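You operate a simulated robot arm through the tools that you are given. There is no shell and no other tool. Be economical: measure what you need, move in short steps, check, and stop when the job is done.

You are at the controls of a simulated robot arm. One attempt, no reset.

JOB
Press the bush about flush, then put its sleeve in the yellow tray.
Fine: the sleeve under the small press's ram; turn the depth dial to 3, use the lever, leave the slide out.

The check looks at the end state, three seconds after you hand in, the way a careful person would. Anything else that was tipped, shoved, dropped, spilled or broken makes it a failure.

ROBOT AND FRAMES
A 7-joint arm with a two-finger parallel gripper, fixed in place. Base frame: the origin is at the foot of the arm, x ahead of it, y to its left, z up; the work surface is at about z = 0. Lengths are in mm, angles in rad, forces in N, time in s.
With the tool pointing down near the work surface it reaches from about 240 to 620 mm from the base axis. Its first joint turns from -1.152 to 1.152 rad. Payload 2.6 kg.
The tool frame sits at the grasp point between the pads (the TCP): z along the fingers, y along the line on which they close. The tips reach 30 mm beyond it. Largest opening 94 mm; finger width 28, thickness 10; the body of the gripper, 50 by 96 mm, starts 55 mm behind the TCP.
Orientation is that of the tool frame in the base frame, as a unit quaternion [x, y, z, w]. With the fingers straight down and closing along the base's y, the tool's x points along the base's -x, its y along +y and its z along -z.

CONTROLS
- The arm moves only by the tool servo_tool. Its argument "increments" is a list of rows, each an object (a shift or turn left out is 0, a gripper value left out holds the last) with "dp": the shift along the tool's x, y, z in units of 20 mm (1.0 is 20 mm), a list of three; "rot": the turn, a rotation vector about the tool's x, y, z in units of 6 degrees (1.0 is 6 degrees), a list of three; "jaw": the closure in counts, from 0 (fully open) to 255 (shut). In form: [{"dp": [tx, ty, tz], "rot": [ax, ay, az], "jaw": jaw}, ...]. A call has 1 to 8 rows; each row shifts and turns the commanded pose from where the row before left it, along the tool's axes as they then stand. A call with a number of a shift or a turn outside -1 to 1 is refused whole. A row lasts 0.2 s, in which the tool goes at most 50 mm and 0.15 rad; a call with a longer step from one row to the next is refused whole, and so is a gripper value outside its range. Where a pose cannot be reached the arm comes as near as it can. A force on the tool above 40 N (or 10 N above the force at the start of the call, whichever is more), or a blocked arm, ends the call early, and 0.2 s more pass. Each finger travels about 72 mm/s and halts on what it meets, pressing with about 20 N; the grip force reading is that of the motor and also rises with nothing between the fingers. The clock runs only during rows and for 0.2 s after the last one: add rows that do not move to give the fingers time. The reply holds the time, the measured pose of the TCP, the force on the tool along the base axes, the opening and the grip force, in the units named above and with some noise, and new pictures: "show" is both (left out), scene, wrist or none.
- Cameras (640 x 400 px; columns grow to the right, rows downward): "scene" is fixed at [20.3, 414, 587.1]; the picture's right is [-0.91, -0.41, 0.00], its down [-0.14, 0.30, -0.94] and it looks along [0.39, -0.86, -0.33] (base axes); focal length 361 px, centre (320, 200). "wrist" rides on the gripper at [-37, 0, -58] in the tool frame; the picture's right is [0.00, -1.00, 0.00], its down [0.97, 0.00, -0.24] and it looks along [0.24, 0.00, 0.97] (tool axes); focal length 218 px, centre (320, 200). There is no depth. A picture from a camera that has moved, and an enlarged one, comes with that camera's place and axes in the base frame and with its lens.
- close_up(camera, box): a new picture of the part [left, top, right, bottom] of that camera's present view, enlarged. It takes no simulated time.
- finish_job(): hands the job in; it is judged then, once.

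Go step by step. Nothing tells you positions but the pictures and the camera data: compare them with the known pose of the tool, close in by small moves and look again before you grip or let go. The budget is 120 turns and 150 pictures, counting those below and the enlarged ones. Unless the task says otherwise, let go and move clear before handing in, and close with one line.

The tools are called as a command line: name --argument value ..., lists and objects as JSON in quotes. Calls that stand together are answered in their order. servo_tool: Moves the arm, as the interface text tells. Its arguments: {"type":"object","properties":{"increments":{"type":"array","items":{"type":"object","properties":{"dp":{"type":"array","items":{"type":"number"}},"rot":{"type":"array","items":{"type":"number"}},"jaw":{"type":"number"}}}},"show":{"type":"string","enum":["both","scene","wrist","none"]}},"required":["increments"]} The other tools are called the same way: close_up (camera, box) takes an enlarged picture of a part of a camera's view; finish_job () hands the job in.

At the start:

```text
clock: 0.0
tcp_pos: [285.2, -75.1, 431.6]
orientation: [-0.001, 1.0, 0.0, 0.001]
wrist_force: [-0.3, 0.0, 0.4]
finger_gap: 94.1
gripper_force: 0.0
```

scene: 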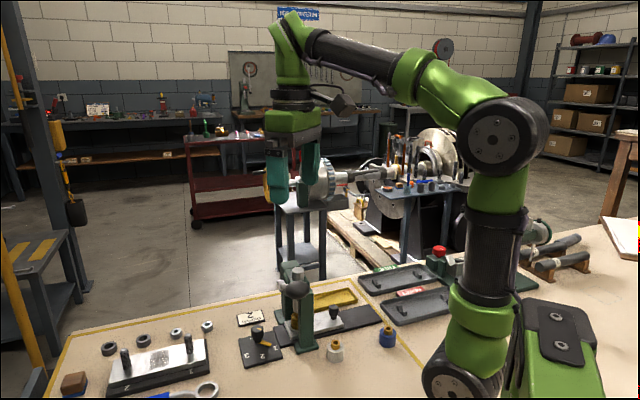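
wrist: 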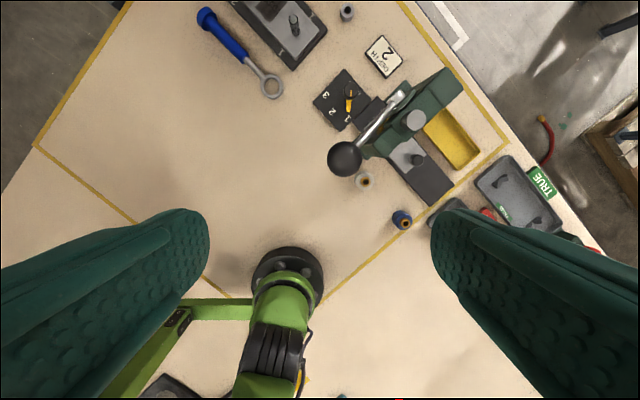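

I see a small press with a slide, depth dial, lever, yellow tray and a few sleeves. I'll enlarge the area to identify each part.

close_up --camera "scene" --box '[220, 250, 420, 375]'

close_up --camera "wrist" --box '[300, 40, 500, 240]'

close_up --camera "scene" --box '[40, 300, 240, 400]'

```text
3.20 times, centred on (320, 312) of scene
camera zoom: at [20.3, 414.0, 587.1], right [-0.91, -0.41, 0.0], down [-0.14, 0.3, -0.94], along [0.39, -0.86, -0.33], focal length 1156 px, centre (320, -160)
```

zoom: 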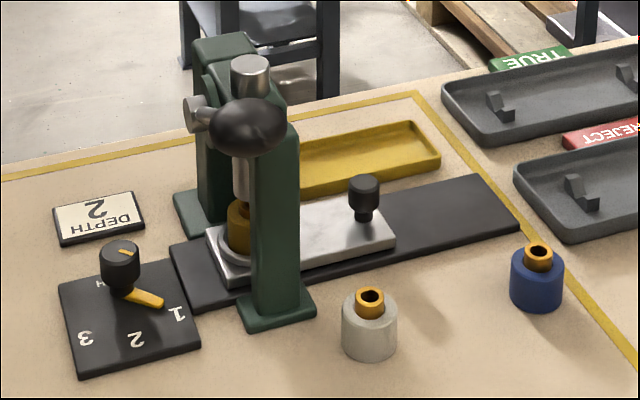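

```text
2.00 times, centred on (400, 140) of wrist
camera zoom: at [321.3, -76.0, 489.5], right [0.0, -1.0, 0.0], down [-0.97, 0.0, 0.24], along [-0.24, 0.0, -0.97], focal length 436 px, centre (160, 320)
```

zoom: 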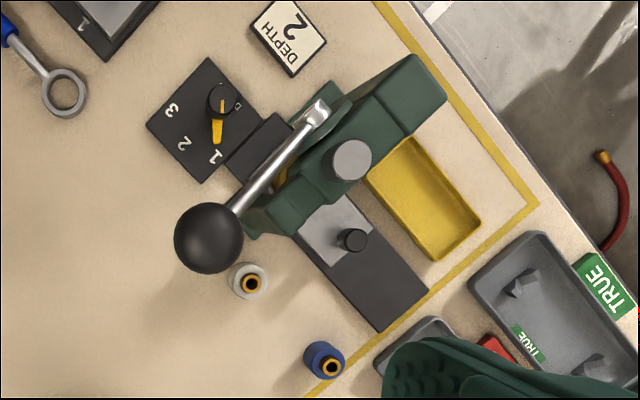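

```text
3.20 times, centred on (140, 350) of scene
camera zoom: at [20.3, 414.0, 587.1], right [-0.91, -0.41, 0.0], down [-0.14, 0.3, -0.94], along [0.39, -0.86, -0.33], focal length 1156 px, centre (896, -280)
```

zoom: 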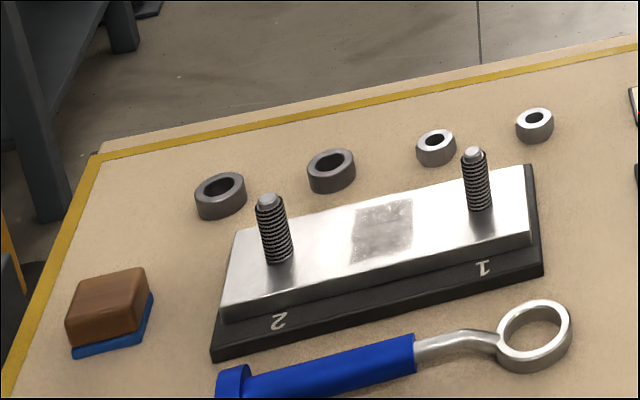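

The gold-coloured part under the ram needs a closer look, as does the dial.

close_up --camera "scene" --box '[268, 290, 348, 340]'

close_up --camera "wrist" --box '[370, 80, 450, 130]'

close_up --camera "scene" --box '[230, 305, 310, 375]'

```text
8.00 times, centred on (308, 315) of scene
camera zoom: at [20.3, 414.0, 587.1], right [-0.91, -0.41, 0.0], down [-0.14, 0.3, -0.94], along [0.39, -0.86, -0.33], focal length 2889 px, centre (416, -720)
```

zoom: 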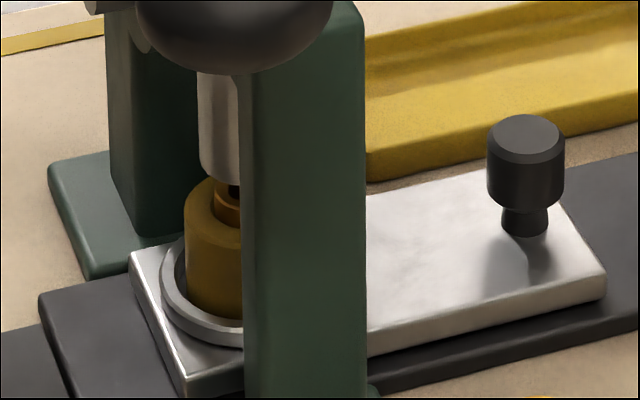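

```text
8.00 times, centred on (410, 105) of wrist
camera zoom: at [321.3, -76.0, 489.5], right [0.0, -1.0, 0.0], down [-0.97, 0.0, 0.24], along [-0.24, 0.0, -0.97], focal length 1746 px, centre (-400, 960)
```

zoom: 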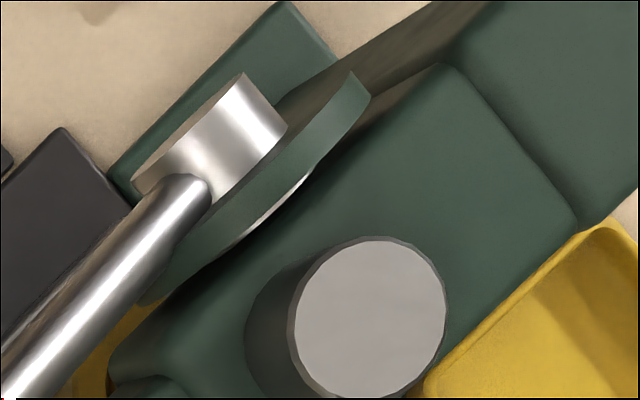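

```text
5.71 times, centred on (270, 340) of scene
camera zoom: at [20.3, 414.0, 587.1], right [-0.91, -0.41, 0.0], down [-0.14, 0.3, -0.94], along [0.39, -0.86, -0.33], focal length 2064 px, centre (606, -600)
```

zoom: 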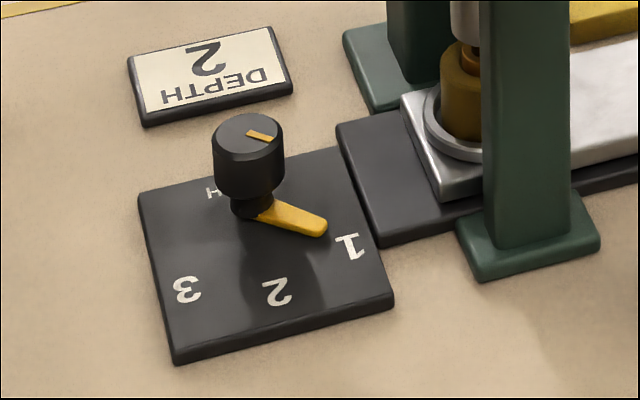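

The ochre sleeve stands in the slide's nest under the ram with its bush proud. The dial points at 1 and needs to go a quarter turn clockwise (from above) to 3. I'll move above the dial for a better measurement.

servo_tool --increments '[{"dp": [-0.85, -0.48, 0.9]}, {"dp": [-0.85, -0.48, 0.9]}, {"dp": [-0.85, -0.48, 0.9]}, {"dp": [-0.85, -0.48, 0.9]}, {"dp": [-0.85, -0.48, 0.9]}, {"dp": [-0.85, -0.48, 0.9]}, {"dp": [0, 0, 0]}]'

```text
clock: 1.6
tcp_pos: [388.0, -133.6, 325.8]
orientation: [0.0, 1.0, 0.001, 0.0]
wrist_force: [0.5, 0.0, 0.0]
finger_gap: 94.0
gripper_force: 0.1
camera wrist: at [422.8, -133.8, 382.0], right [0.0, -1.0, 0.0], down [-0.97, 0.0, 0.24], along [-0.24, 0.0, -0.97], focal length 218 px, centre (320, 200)
```

scene: 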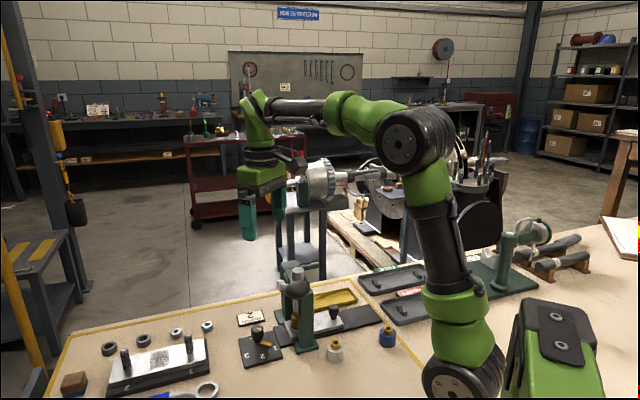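
wrist: 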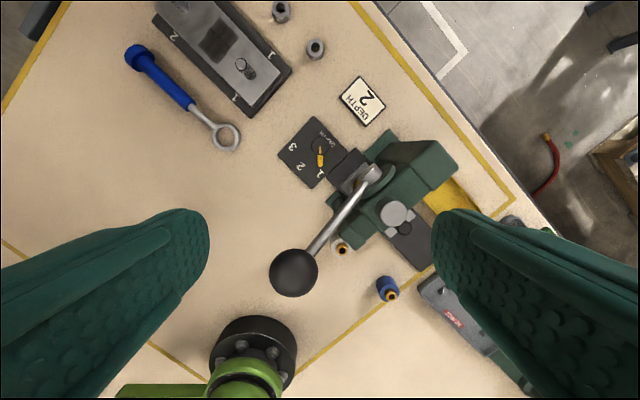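

close_up --camera "wrist" --box '[260, 100, 420, 200]'

close_up --camera "wrist" --box '[260, 130, 460, 300]'

```text
4.00 times, centred on (340, 150) of wrist
camera zoom: at [422.8, -133.8, 382.0], right [0.0, -1.0, 0.0], down [-0.97, 0.0, 0.24], along [-0.24, 0.0, -0.97], focal length 873 px, centre (240, 400)
```

zoom: 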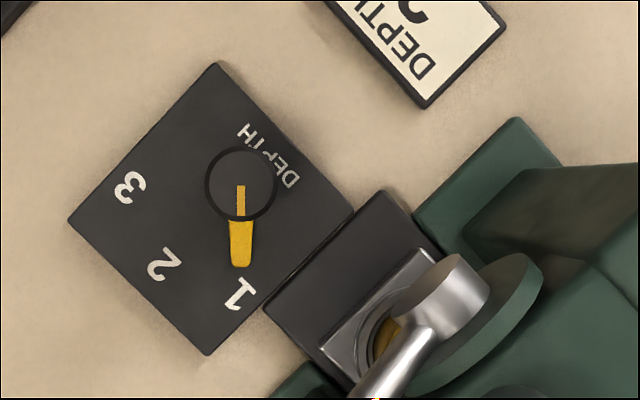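

```text
2.35 times, centred on (360, 215) of wrist
camera zoom: at [422.8, -133.8, 382.0], right [0.0, -1.0, 0.0], down [-0.97, 0.0, 0.24], along [-0.24, 0.0, -0.97], focal length 514 px, centre (226, 165)
```

zoom: 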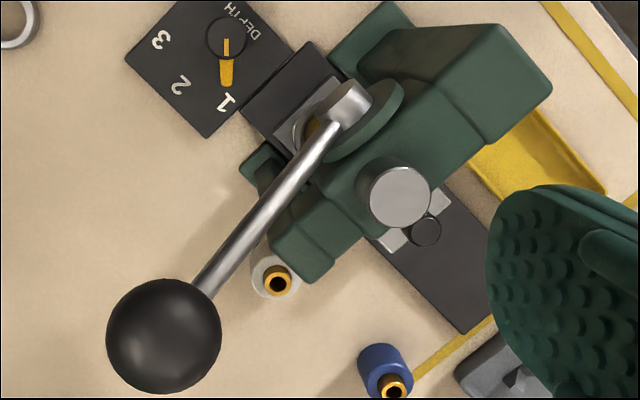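

Both views agree: dial axis at about (422, -134), knob Ø26, top ≈ z 53; lever hub/ball near (394,-194,130)/(305,-108,200). I'll align the fingers roughly parallel to the lever and turn the knob in two half-steps to keep clear of the hub.

servo_tool --increments '[{"dp": [-0.86, -0.02, 0]}, {"dp": [-0.86, -0.02, 0], "rot": [0, 0, -1]}, {"rot": [0, 0, -1]}, {"rot": [0, 0, -1]}, {"rot": [0, 0, -1]}, {"rot": [0, 0, -1]}, {"rot": [0, 0, -1]}, {"rot": [0, 0, -1]}]' --show "none"

servo_tool --increments '[{"rot": [0, 0, -1]}, {"rot": [0, 0, -1]}, {"rot": [0, 0, -1]}, {"rot": [0, 0, -1]}, {"rot": [0, 0, -0.25]}, {"dp": [0, 0, 1], "jaw": 100}, {"dp": [0, 0, 1]}, {"dp": [0, 0, 1]}]'

```text
clock: 3.4
tcp_pos: [421.7, -132.5, 323.0]
orientation: [-0.359, 0.933, 0.0, -0.001]
wrist_force: [0.6, 0.6, 0.2]
finger_gap: 94.0
gripper_force: 0.0
```

```text
clock: 5.2
tcp_pos: [422.0, -134.6, 263.6]
orientation: [-0.556, 0.831, -0.001, -0.001]
wrist_force: [-0.4, 0.8, 0.0]
finger_gap: 57.0
gripper_force: 0.0
camera wrist: at [434.0, -100.1, 321.4], right [0.92, -0.38, 0.0], down [-0.37, -0.9, 0.24], along [-0.09, -0.22, -0.97], focal length 218 px, centre (320, 200)
```

scene: 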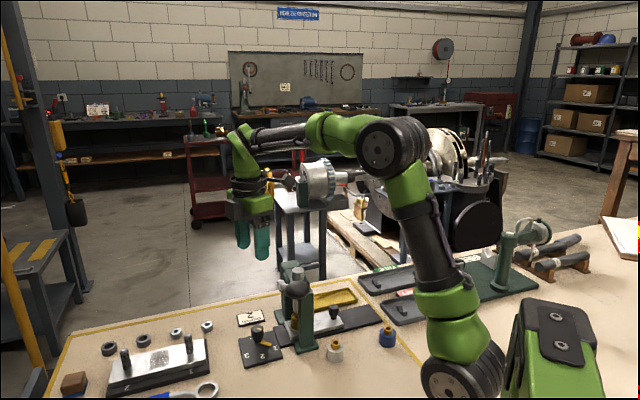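
wrist: 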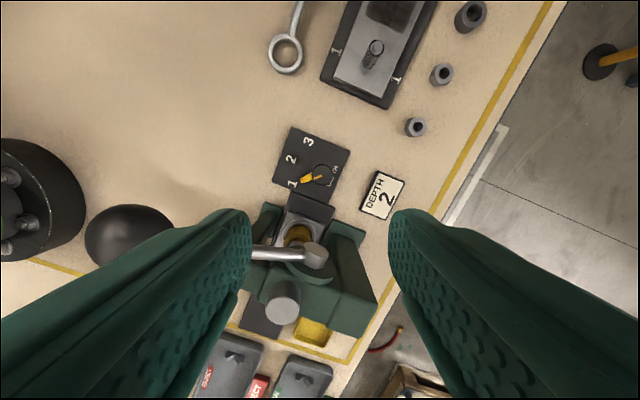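

Aligned over the dial; descending part-way and checking.

servo_tool --increments '[{"dp": [0, 0, 1]}, {"dp": [0, 0, 1]}, {"dp": [0, 0, 1]}, {"dp": [0, 0, 1]}, {"dp": [0, 0, 1]}, {"dp": [0, 0, 1]}, {"dp": [0, 0, 1]}]'

close_up --camera "scene" --box '[220, 250, 380, 370]'

```text
clock: 6.8
tcp_pos: [421.1, -133.3, 124.4]
orientation: [-0.555, 0.832, 0.001, 0.0]
wrist_force: [-0.4, -1.2, 0.6]
finger_gap: 57.3
gripper_force: 0.1
camera wrist: at [434.9, -99.8, 181.4], right [0.92, -0.38, 0.0], down [-0.37, -0.9, 0.24], along [-0.09, -0.22, -0.97], focal length 218 px, centre (320, 200)
```

scene: 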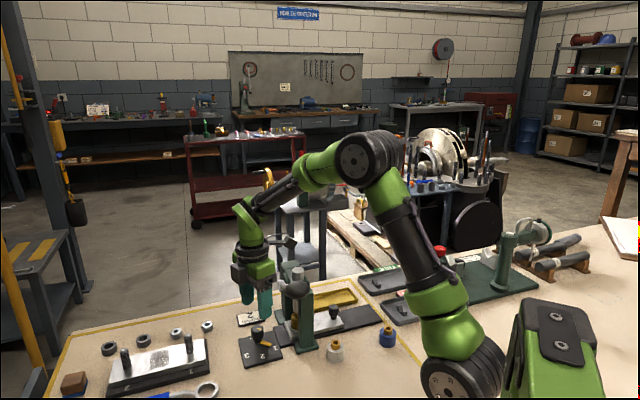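
wrist: 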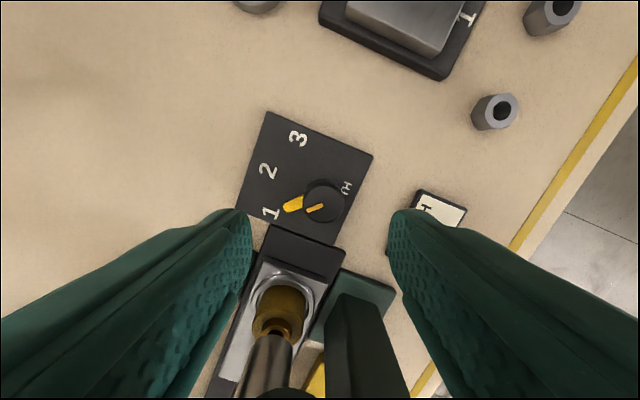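

```text
3.33 times, centred on (300, 310) of scene
camera zoom: at [20.3, 414.0, 587.1], right [-0.91, -0.41, 0.0], down [-0.14, 0.3, -0.94], along [0.39, -0.86, -0.33], focal length 1204 px, centre (387, -167)
```

zoom: 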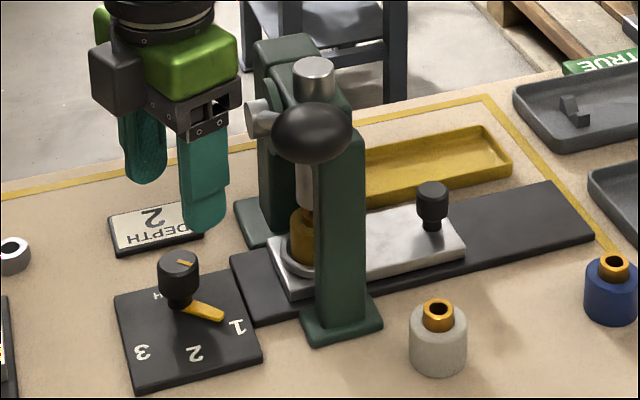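

servo_tool --increments '[{"dp": [-0.1, -0.12, 1]}, {"dp": [0, 0, 1]}, {"dp": [0, 0, 1]}, {"dp": [0, 0, 0]}]'

close_up --camera "scene" --box '[220, 250, 380, 370]'

```text
clock: 7.8
tcp_pos: [426.0, -131.9, 63.4]
orientation: [-0.557, 0.83, -0.002, 0.001]
wrist_force: [9.9, 6.0, 10.8]
finger_gap: 57.0
gripper_force: 0.0
camera wrist: at [438.6, -97.6, 122.6], right [0.93, -0.38, 0.0], down [-0.37, -0.9, 0.24], along [-0.09, -0.22, -0.97], focal length 218 px, centre (320, 200)
```

scene: 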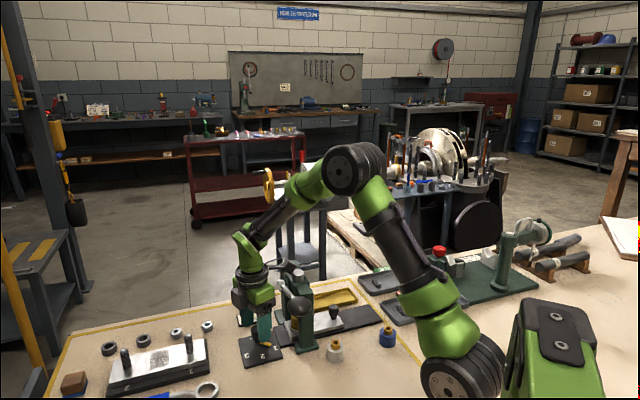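
wrist: 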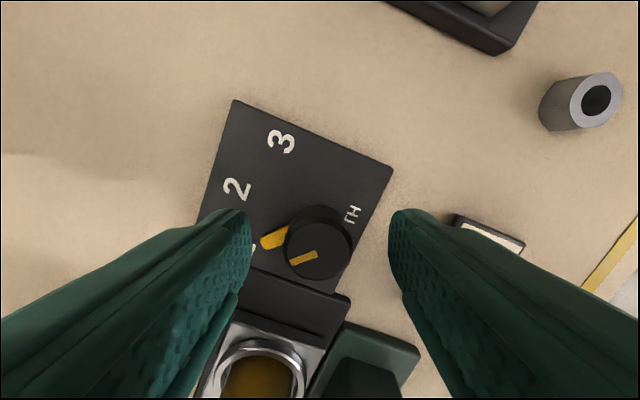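

```text
3.33 times, centred on (300, 310) of scene
camera zoom: at [20.2, 414.1, 587.1], right [-0.91, -0.41, 0.0], down [-0.14, 0.3, -0.94], along [0.39, -0.86, -0.33], focal length 1204 px, centre (387, -167)
```

zoom: 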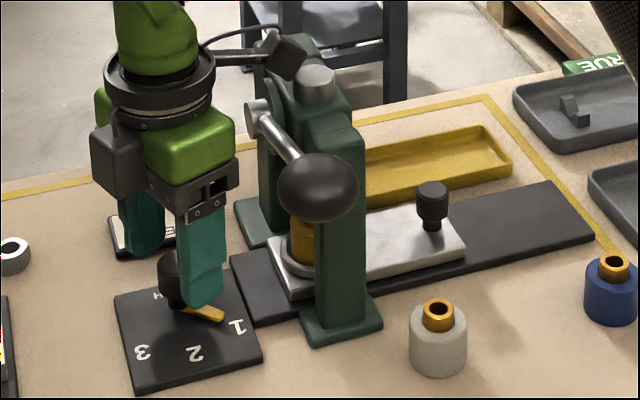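

Something on the wrist (a dark box on an arm, on the tool's +x side) pushed the press lever down. I'll back straight up at once and inspect.

servo_tool --increments '[{"dp": [0, 0, -1]}, {"dp": [0, 0, -1]}, {"dp": [0, 0, -1]}, {"dp": [0, 0, -1]}, {"dp": [0, 0, -1]}, {"dp": [0, 0, -1]}]' --show "none"

close_up --camera "scene" --box '[220, 210, 380, 330]'

close_up --camera "scene" --box '[268, 270, 348, 330]'

```text
clock: 9.2
tcp_pos: [425.4, -134.2, 183.6]
orientation: [-0.555, 0.832, 0.0, 0.0]
wrist_force: [-0.2, 0.1, 0.0]
finger_gap: 57.4
gripper_force: 0.0
```

```text
3.33 times, centred on (300, 270) of scene
camera zoom: at [20.3, 414.0, 587.1], right [-0.91, -0.41, 0.0], down [-0.14, 0.3, -0.94], along [0.39, -0.86, -0.33], focal length 1204 px, centre (387, -33)
```

zoom: 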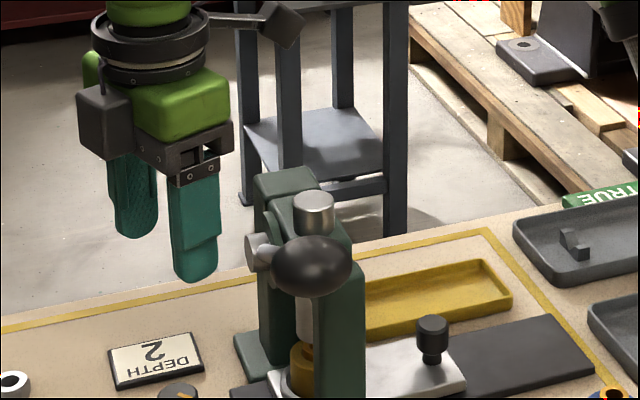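

```text
6.67 times, centred on (308, 300) of scene
camera zoom: at [20.3, 414.0, 587.1], right [-0.91, -0.41, 0.0], down [-0.14, 0.3, -0.94], along [0.39, -0.86, -0.33], focal length 2408 px, centre (400, -467)
```

zoom: 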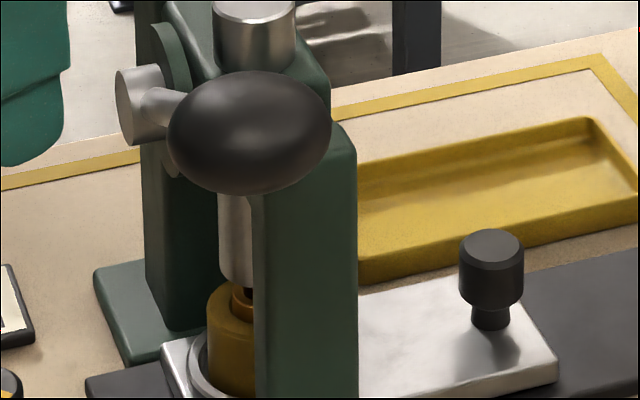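

close_up --camera "scene" --box '[268, 290, 348, 340]'

```text
8.00 times, centred on (308, 315) of scene
camera zoom: at [20.3, 414.0, 587.1], right [-0.91, -0.41, 0.0], down [-0.14, 0.3, -0.94], along [0.39, -0.86, -0.33], focal length 2889 px, centre (416, -720)
```

zoom: 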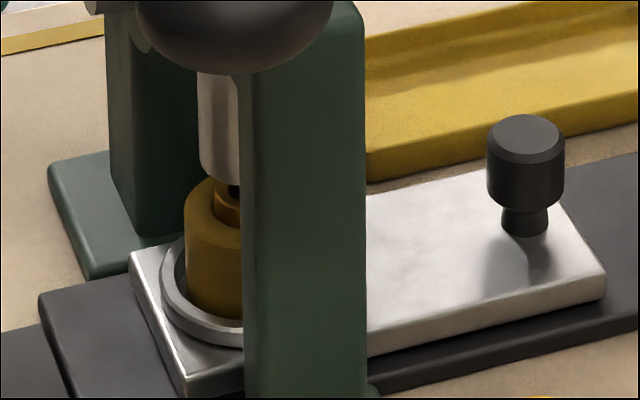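

The lever sprang back and the bush is unchanged, so no harm done. I'll tilt the tool 24° about its closing axis so the gripper leans away from the press, then go down again.

servo_tool --increments '[{"dp": [-0.32, 0.1, 0]}, {"rot": [0, 1, 0]}, {"rot": [0, 1, 0]}, {"rot": [0, 1, 0]}, {"rot": [0, 1, 0]}, {"dp": [-0.407, 0, 0.914]}, {"dp": [-0.407, 0, 0.914]}, {"dp": [-0.407, 0, 0.914]}]'

close_up --camera "scene" --box '[220, 230, 380, 350]'

```text
clock: 11.0
tcp_pos: [426.0, -126.3, 123.5]
orientation: [-0.544, 0.813, -0.115, -0.173]
wrist_force: [0.0, 0.6, -0.2]
finger_gap: 57.3
gripper_force: 0.0
camera wrist: at [446.9, -73.6, 160.4], right [0.92, -0.38, 0.0], down [-0.3, -0.73, 0.61], along [-0.23, -0.57, -0.79], focal length 218 px, centre (320, 200)
```

scene: 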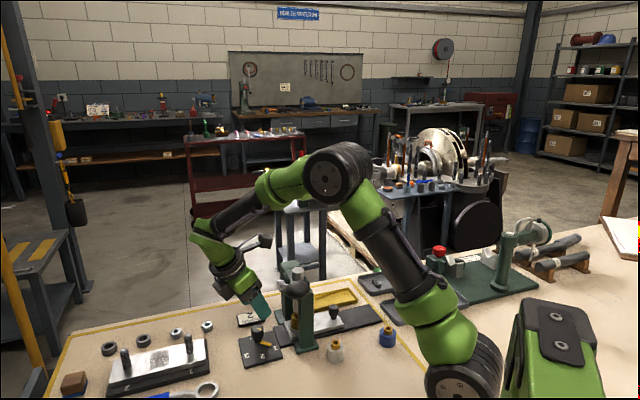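
wrist: 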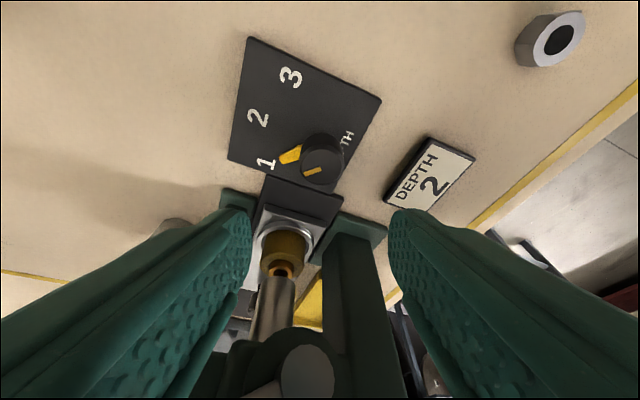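

```text
3.33 times, centred on (300, 290) of scene
camera zoom: at [20.3, 414.0, 587.1], right [-0.91, -0.41, 0.0], down [-0.14, 0.3, -0.94], along [0.39, -0.86, -0.33], focal length 1204 px, centre (387, -100)
```

zoom: 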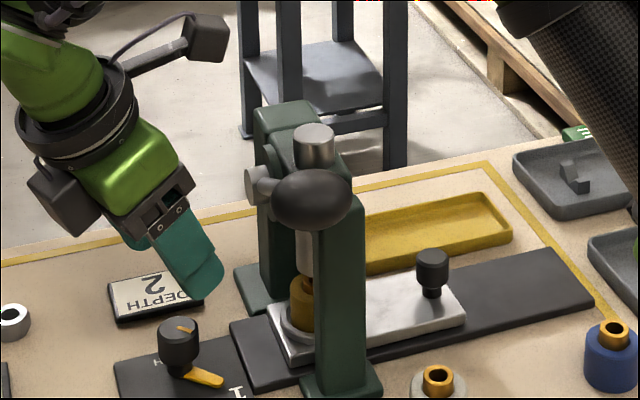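

The tilted approach clears the lever. Continuing down.

servo_tool --increments '[{"dp": [-0.407, 0, 0.914]}, {"dp": [-0.407, 0, 0.914]}, {"dp": [-0.407, 0, 0.914]}, {"dp": [0, 0, 0]}]' --show "wrist"

close_up --camera "scene" --box '[220, 250, 380, 370]'

```text
clock: 12.0
tcp_pos: [426.6, -127.5, 62.9]
orientation: [-0.543, 0.813, -0.116, -0.173]
wrist_force: [-0.2, 0.7, 0.0]
finger_gap: 57.1
gripper_force: 0.0
camera wrist: at [446.2, -74.1, 99.8], right [0.92, -0.38, 0.0], down [-0.3, -0.73, 0.61], along [-0.24, -0.57, -0.79], focal length 218 px, centre (320, 200)
```

wrist: 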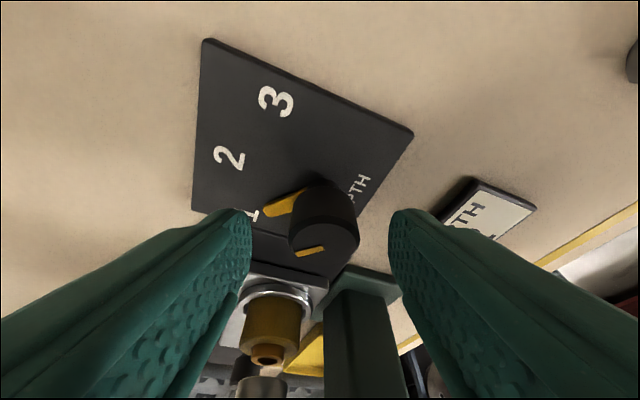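

```text
3.33 times, centred on (300, 310) of scene
camera zoom: at [20.3, 414.0, 587.1], right [-0.91, -0.41, 0.0], down [-0.14, 0.3, -0.94], along [0.39, -0.86, -0.33], focal length 1204 px, centre (387, -167)
```

zoom: 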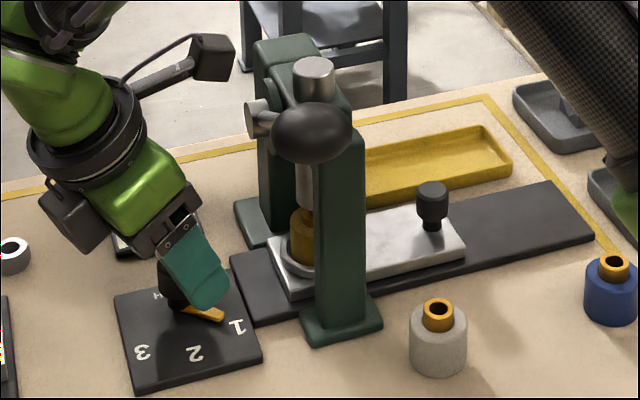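

servo_tool --increments '[{"jaw": 160}, {"jaw": 205}, {"jaw": 205}, {"jaw": 205}]' --show "wrist"

```text
clock: 13.0
tcp_pos: [426.4, -127.8, 63.3]
orientation: [-0.545, 0.812, -0.117, -0.172]
wrist_force: [18.8, -7.6, -10.7]
finger_gap: 27.7
gripper_force: 44.9
camera wrist: at [447.2, -74.5, 100.4], right [0.93, -0.38, 0.0], down [-0.3, -0.73, 0.61], along [-0.23, -0.57, -0.79], focal length 218 px, centre (320, 200)
```

wrist: 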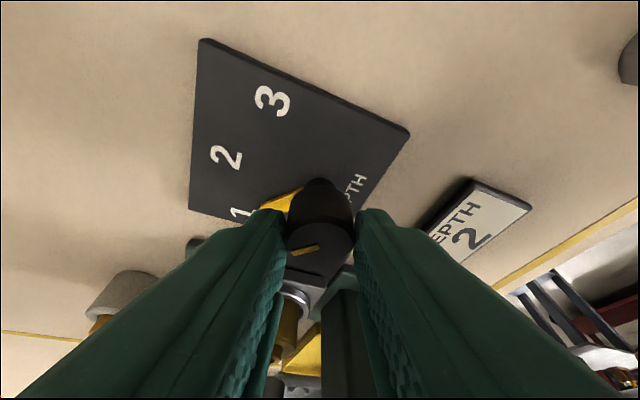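

Knob gripped, with a slight lateral offset. I'll relieve that by shifting a little along -y, and turn the first half about the vertical.

servo_tool --increments '[{"dp": [0, -0.08, 0]}, {"dp": [0, -0.03, 0], "rot": [-0.407, 0, 0.914]}, {"dp": [0, -0.03, 0], "rot": [-0.407, 0, 0.914]}, {"dp": [0, -0.03, 0], "rot": [-0.407, 0, 0.914]}]' --show "wrist"

close_up --camera "scene" --box '[220, 250, 380, 370]'

```text
clock: 14.0
tcp_pos: [428.6, -129.4, 63.4]
orientation: [-0.41, 0.888, -0.087, -0.189]
wrist_force: [11.4, -7.7, -13.0]
finger_gap: 28.0
gripper_force: 45.1
camera wrist: at [464.9, -85.2, 100.5], right [0.76, -0.65, 0.0], down [-0.51, -0.6, 0.61], along [-0.4, -0.47, -0.79], focal length 218 px, centre (320, 200)
```

wrist: 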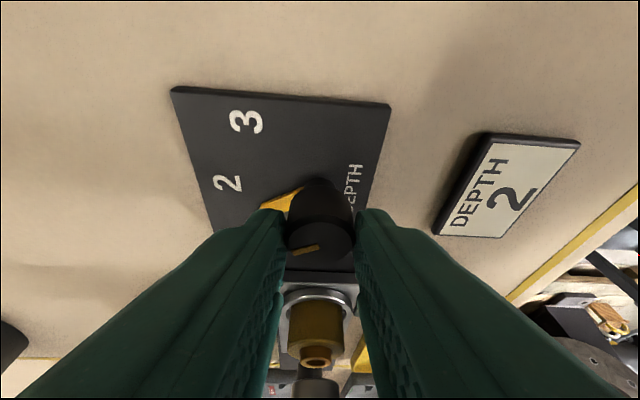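

```text
3.33 times, centred on (300, 310) of scene
camera zoom: at [20.3, 414.0, 587.1], right [-0.91, -0.41, 0.0], down [-0.14, 0.3, -0.94], along [0.39, -0.86, -0.33], focal length 1204 px, centre (387, -167)
```

zoom: 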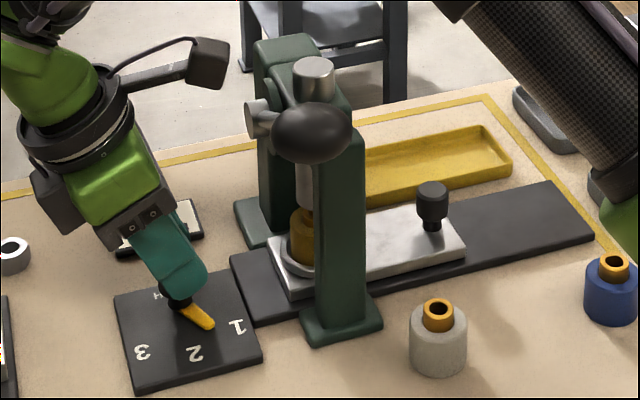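

Pointer follows the knob. Continuing.

servo_tool --increments '[{"dp": [0, -0.03, 0], "rot": [-0.407, 0, 0.914]}, {"dp": [0, -0.03, 0], "rot": [-0.407, 0, 0.914]}, {"dp": [0, -0.03, 0], "rot": [-0.407, 0, 0.914]}, {"dp": [0, -0.03, 0], "rot": [-0.407, 0, 0.914]}, {"dp": [0, -0.03, 0], "rot": [-0.407, 0, 0.914]}, {"dp": [0, -0.03, 0], "rot": [-0.407, 0, 0.914]}]' --show "wrist"

close_up --camera "scene" --box '[220, 250, 380, 370]'

```text
clock: 15.4
tcp_pos: [431.7, -133.1, 62.9]
orientation: [-0.116, 0.971, -0.025, -0.206]
wrist_force: [15.7, -9.6, -30.6]
finger_gap: 27.3
gripper_force: 44.8
camera wrist: at [485.5, -118.9, 100.7], right [0.24, -0.97, 0.0], down [-0.77, -0.19, 0.61], along [-0.59, -0.15, -0.79], focal length 218 px, centre (320, 200)
```

wrist: 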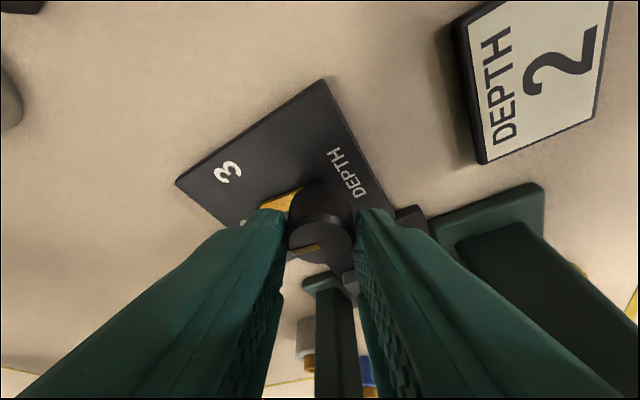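

```text
3.33 times, centred on (300, 310) of scene
camera zoom: at [20.4, 414.0, 587.1], right [-0.91, -0.41, 0.0], down [-0.14, 0.3, -0.94], along [0.39, -0.86, -0.33], focal length 1204 px, centre (387, -167)
```

zoom: 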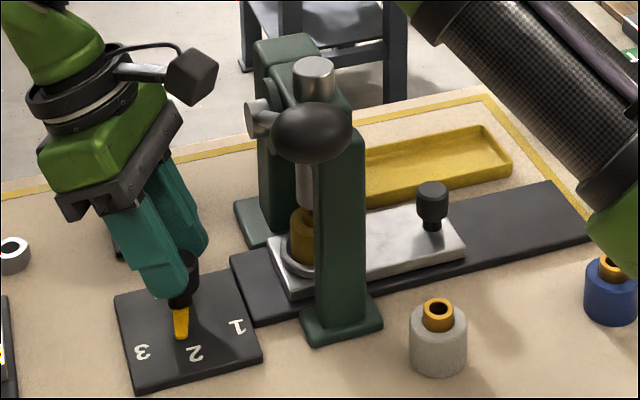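

About halfway (just past 2) with force building up; I'll release and re-centre.

servo_tool --increments '[{"jaw": 130}, {"jaw": 130}, {"jaw": 130}]'

close_up --camera "scene" --box '[220, 300, 300, 360]'

```text
clock: 16.2
tcp_pos: [430.7, -130.8, 64.5]
orientation: [-0.116, 0.971, -0.026, -0.206]
wrist_force: [0.8, 0.2, 0.3]
finger_gap: 46.1
gripper_force: 0.1
camera wrist: at [485.1, -118.1, 101.8], right [0.23, -0.97, 0.0], down [-0.77, -0.18, 0.61], along [-0.6, -0.14, -0.79], focal length 218 px, centre (320, 200)
```

scene: 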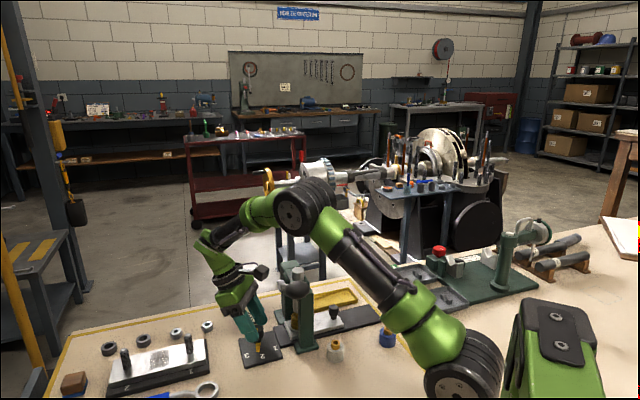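
wrist: 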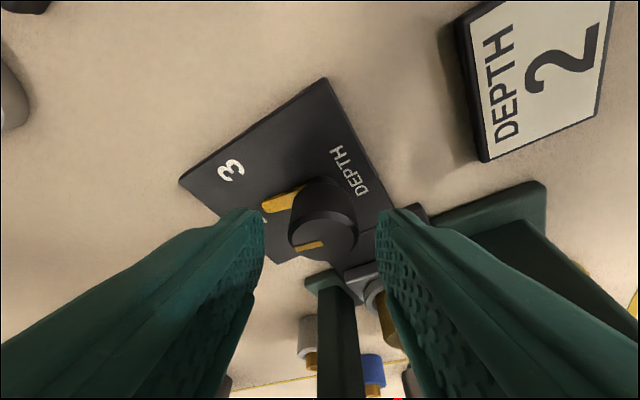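

```text
6.67 times, centred on (260, 330) of scene
camera zoom: at [20.3, 414.0, 587.1], right [-0.91, -0.41, 0.0], down [-0.14, 0.3, -0.94], along [0.39, -0.86, -0.33], focal length 2408 px, centre (720, -667)
```

zoom: 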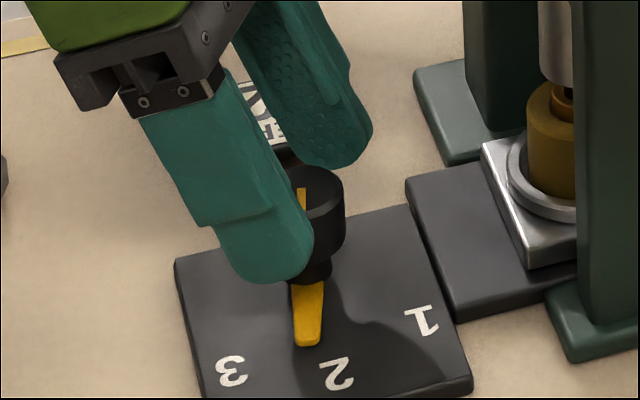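

Remaining turn is about 33–36°. Re-gripping, recentred, and continuing.

servo_tool --increments '[{"dp": [0, -0.08, 0]}, {"jaw": 195}, {"jaw": 195}, {"jaw": 195}, {"dp": [0, -0.03, 0], "rot": [-0.407, 0, 0.914]}, {"dp": [0, -0.03, 0], "rot": [-0.407, 0, 0.914]}, {"dp": [0, -0.03, 0], "rot": [-0.407, 0, 0.914]}]' --show "wrist"

close_up --camera "scene" --box '[220, 250, 380, 370]'

```text
clock: 17.8
tcp_pos: [431.0, -135.0, 64.5]
orientation: [0.039, 0.978, 0.008, -0.207]
wrist_force: [-1.2, 0.4, 7.5]
finger_gap: 27.5
gripper_force: 45.2
camera wrist: at [486.9, -139.4, 102.0], right [-0.08, -1.0, 0.0], down [-0.79, 0.06, 0.61], along [-0.61, 0.05, -0.79], focal length 218 px, centre (320, 200)
```

wrist: 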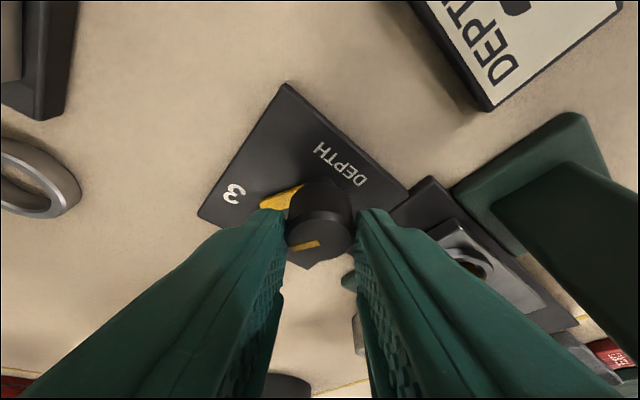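

```text
3.33 times, centred on (300, 310) of scene
camera zoom: at [20.2, 414.0, 587.1], right [-0.91, -0.41, 0.0], down [-0.14, 0.3, -0.94], along [0.39, -0.86, -0.33], focal length 1204 px, centre (387, -167)
```

zoom: 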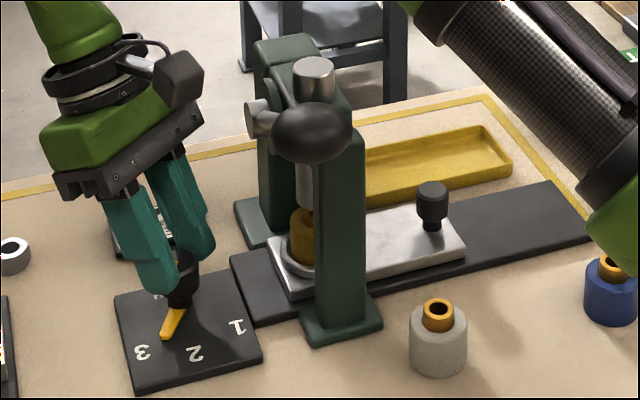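

servo_tool --increments '[{"dp": [0, -0.03, 0], "rot": [-0.407, 0, 0.914]}, {"dp": [0, -0.03, 0], "rot": [-0.407, 0, 0.914]}, {"dp": [0, -0.03, 0], "rot": [-0.407, 0, 0.914]}]' --show "none"

servo_tool --increments '[{"jaw": 130}, {"jaw": 130}, {"dp": [0, 0, -0.5]}, {"dp": [0, 0, -1]}]' --show "wrist"

close_up --camera "scene" --box '[220, 250, 380, 370]'

```text
clock: 18.6
tcp_pos: [431.1, -137.3, 63.9]
orientation: [0.192, 0.959, 0.041, -0.204]
wrist_force: [1.5, 1.4, 2.7]
finger_gap: 28.2
gripper_force: 22.4
```

```text
clock: 19.6
tcp_pos: [441.8, -141.0, 91.0]
orientation: [0.191, 0.959, 0.041, -0.204]
wrist_force: [0.8, 0.4, 0.4]
finger_gap: 46.2
gripper_force: 0.0
camera wrist: at [493.9, -162.8, 127.8], right [-0.38, -0.92, 0.0], down [-0.73, 0.3, 0.61], along [-0.57, 0.24, -0.79], focal length 218 px, centre (320, 200)
```

wrist: 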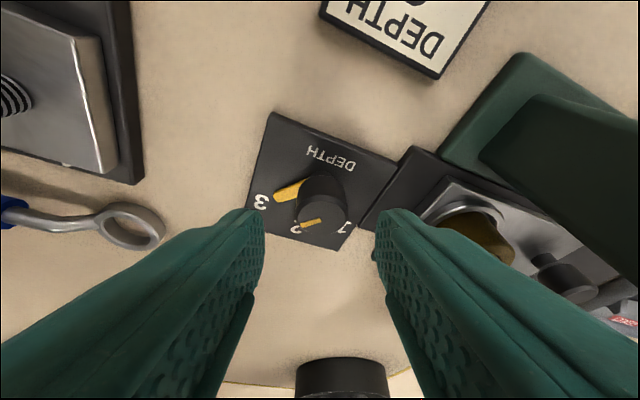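

```text
3.33 times, centred on (300, 310) of scene
camera zoom: at [20.3, 414.0, 587.1], right [-0.91, -0.41, 0.0], down [-0.14, 0.3, -0.94], along [0.39, -0.86, -0.33], focal length 1204 px, centre (387, -167)
```

zoom: 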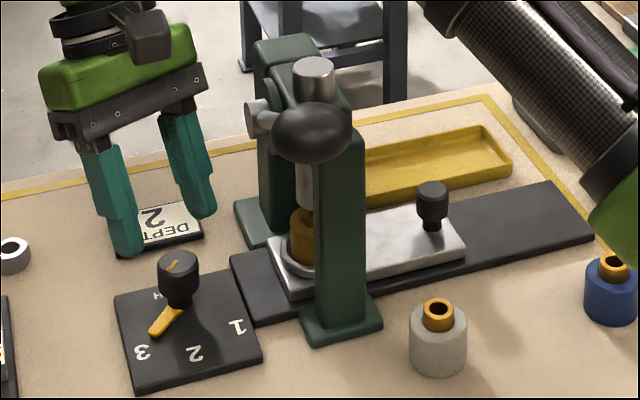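

close_up --camera "wrist" --box '[240, 100, 400, 260]'

close_up --camera "scene" --box '[235, 315, 295, 375]'

```text
2.50 times, centred on (320, 180) of wrist
camera zoom: at [493.9, -162.8, 127.8], right [-0.38, -0.92, 0.0], down [-0.73, 0.3, 0.61], along [-0.57, 0.24, -0.79], focal length 546 px, centre (320, 250)
```

zoom: 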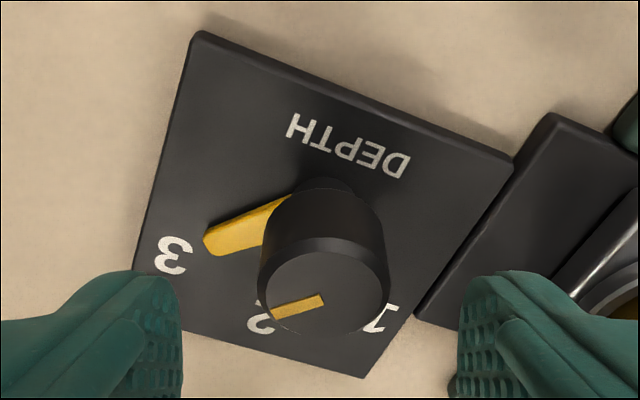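

```text
6.67 times, centred on (265, 345) of scene
camera zoom: at [20.3, 414.0, 587.1], right [-0.91, -0.41, 0.0], down [-0.14, 0.3, -0.94], along [0.39, -0.86, -0.33], focal length 2408 px, centre (687, -767)
```

zoom: 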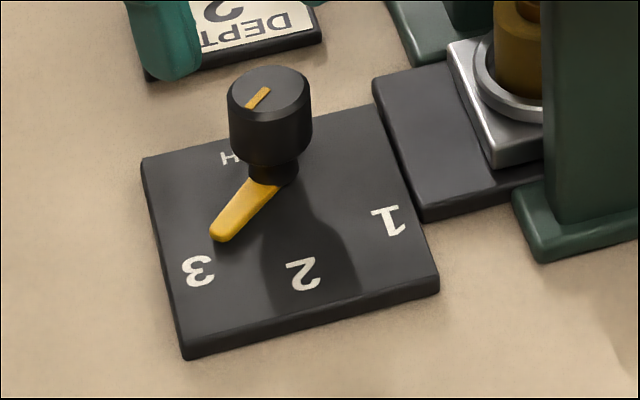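

The dial is on 3. Next I rise, level the tool, and move over the lever ball.

servo_tool --increments '[{"dp": [0.407, 0, -0.914]}, {"dp": [0.407, 0, -0.914]}, {"dp": [0.407, 0, -0.914]}, {"dp": [0.407, 0, -0.914]}, {"dp": [0.407, 0, -0.914]}, {"dp": [0.407, 0, -0.914]}, {"dp": [0.407, 0, -0.914]}, {"dp": [0.407, 0, -0.914]}]' --show "none"

servo_tool --increments '[{"dp": [0.407, 0, -0.914], "jaw": 255}, {"dp": [0.407, 0, -0.914]}, {"dp": [0.407, 0, -0.914]}, {"rot": [0, -1, 0]}, {"rot": [0, -1, 0]}, {"rot": [0, -1, 0]}, {"rot": [0, -1, 0]}]'

```text
clock: 21.4
tcp_pos: [443.0, -142.4, 251.7]
orientation: [0.191, 0.959, 0.04, -0.204]
wrist_force: [0.3, -0.1, 0.2]
finger_gap: 45.9
gripper_force: 0.0
```

```text
clock: 23.0
tcp_pos: [442.4, -140.1, 281.2]
orientation: [0.196, 0.981, 0.001, 0.001]
wrist_force: [-0.8, -1.5, -0.7]
finger_gap: 0.2
gripper_force: 20.3
out of reach, approached as far as the arm can: row 2, 3
camera wrist: at [475.9, -154.1, 338.3], right [-0.38, -0.92, 0.0], down [-0.9, 0.37, 0.24], along [-0.22, 0.09, -0.97], focal length 218 px, centre (320, 200)
```

scene: 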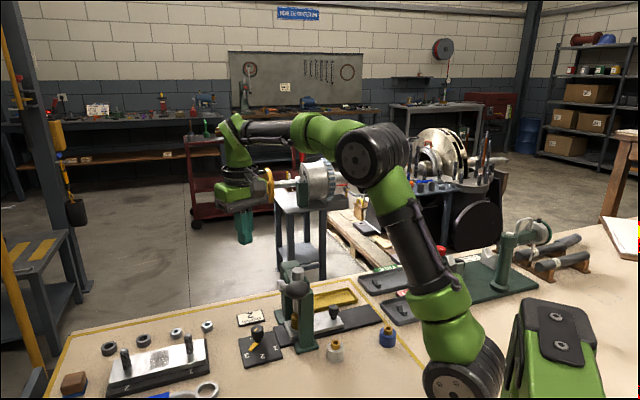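
wrist: 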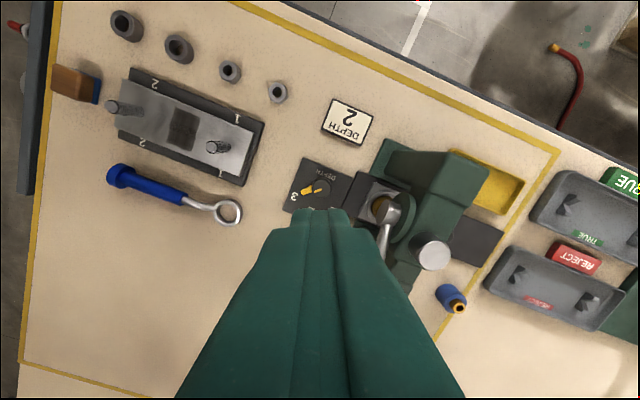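

servo_tool --increments '[{"dp": [0.99, -0.164, 0]}, {"dp": [0.99, -0.164, 0]}, {"dp": [0.99, -0.164, 0]}, {"dp": [0.99, -0.164, 0]}, {"dp": [0.99, -0.164, 0]}, {"dp": [0.99, -0.164, 0]}, {"dp": [0.99, -0.164, 0]}, {"dp": [0, 0, 0]}]'

close_up --camera "scene" --box '[220, 210, 380, 330]'

```text
clock: 24.8
tcp_pos: [307.5, -108.0, 279.7]
orientation: [0.196, 0.981, 0.0, -0.001]
wrist_force: [-0.1, 0.2, 0.6]
finger_gap: 0.3
gripper_force: 20.4
camera wrist: at [339.6, -122.1, 338.2], right [-0.38, -0.92, 0.0], down [-0.9, 0.37, 0.24], along [-0.22, 0.09, -0.97], focal length 218 px, centre (320, 200)
```

scene: 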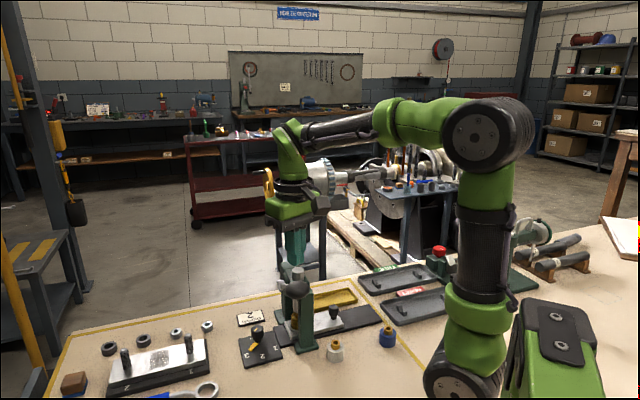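
wrist: 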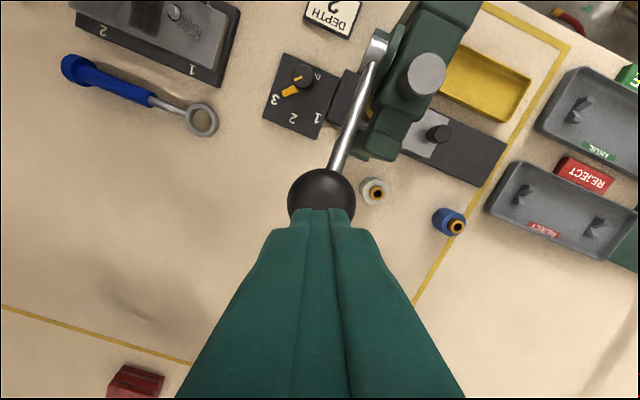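

```text
3.33 times, centred on (300, 270) of scene
camera zoom: at [20.2, 414.0, 587.1], right [-0.91, -0.41, 0.0], down [-0.14, 0.3, -0.94], along [0.39, -0.86, -0.33], focal length 1204 px, centre (387, -33)
```

zoom: 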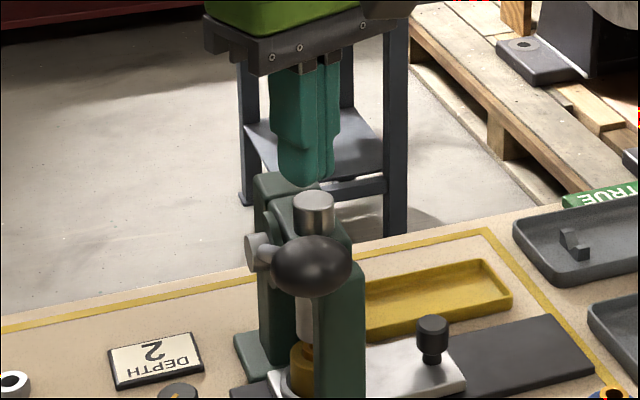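

Ball confirmed beneath the closed fingers at about (309,-110,200). Pressing it down along its arc.

servo_tool --increments '[{"dp": [0, 0, 1]}, {"dp": [0, 0, 0.4]}, {"dp": [0.22, 0.08, 0.5]}, {"dp": [0.22, 0.08, 0.5]}, {"dp": [0.14, 0.05, 0.5]}, {"dp": [0.14, 0.05, 0.5]}]' --show "wrist"

close_up --camera "scene" --box '[240, 230, 360, 350]'

```text
clock: 26.2
tcp_pos: [295.5, -98.1, 213.3]
orientation: [0.195, 0.981, 0.0, 0.001]
wrist_force: [0.2, -0.3, 2.3]
finger_gap: 0.0
gripper_force: 20.2
camera wrist: at [327.9, -111.8, 269.7], right [-0.38, -0.92, 0.0], down [-0.9, 0.37, 0.24], along [-0.22, 0.09, -0.97], focal length 218 px, centre (320, 200)
```

wrist: 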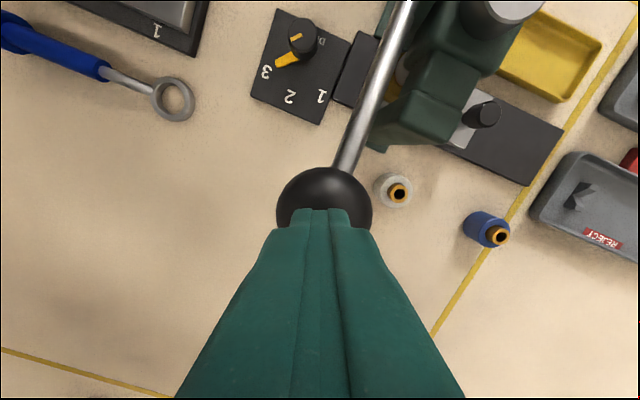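

```text
3.33 times, centred on (300, 290) of scene
camera zoom: at [20.3, 414.0, 587.1], right [-0.91, -0.41, 0.0], down [-0.14, 0.3, -0.94], along [0.39, -0.86, -0.33], focal length 1204 px, centre (387, -100)
```

zoom: 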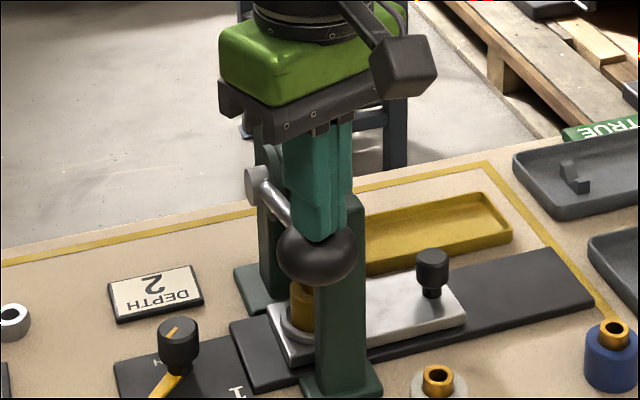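

The lever follows at about 2 N. Continuing down.

servo_tool --increments '[{"dp": [0.08, 0.03, 0.5]}, {"dp": [0.06, 0.02, 0.5]}, {"dp": [0.02, 0.01, 0.5]}, {"dp": [0, 0, 0.5]}]' --show "wrist"

close_up --camera "scene" --box '[240, 230, 360, 350]'

```text
clock: 27.2
tcp_pos: [291.5, -96.6, 172.2]
orientation: [0.195, 0.981, -0.001, 0.0]
wrist_force: [-3.3, 2.9, 4.7]
finger_gap: 0.0
gripper_force: 20.1
camera wrist: at [324.9, -109.8, 229.6], right [-0.38, -0.92, 0.0], down [-0.9, 0.37, 0.24], along [-0.22, 0.09, -0.97], focal length 218 px, centre (320, 200)
```

wrist: 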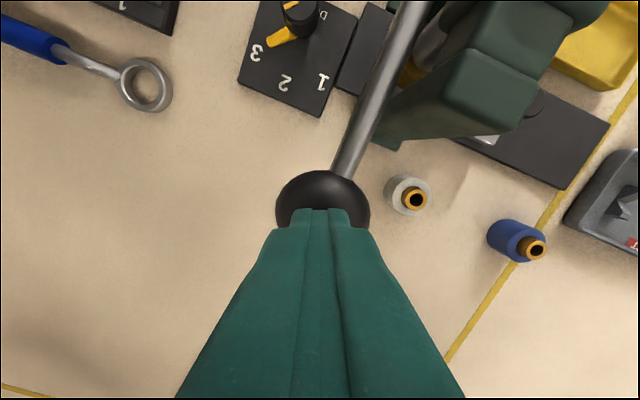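

```text
3.33 times, centred on (300, 290) of scene
camera zoom: at [20.2, 414.0, 587.1], right [-0.91, -0.41, 0.0], down [-0.14, 0.3, -0.94], along [0.39, -0.86, -0.33], focal length 1204 px, centre (387, -100)
```

zoom: 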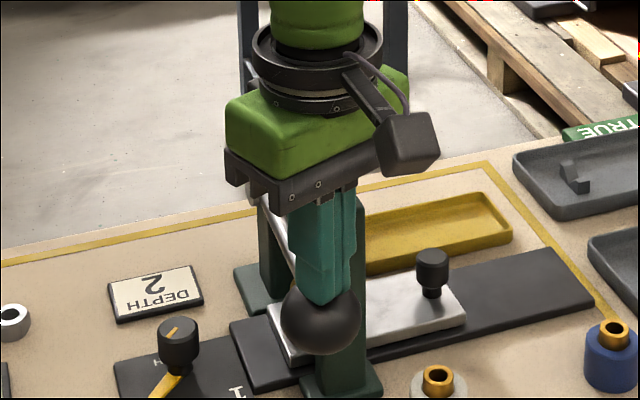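

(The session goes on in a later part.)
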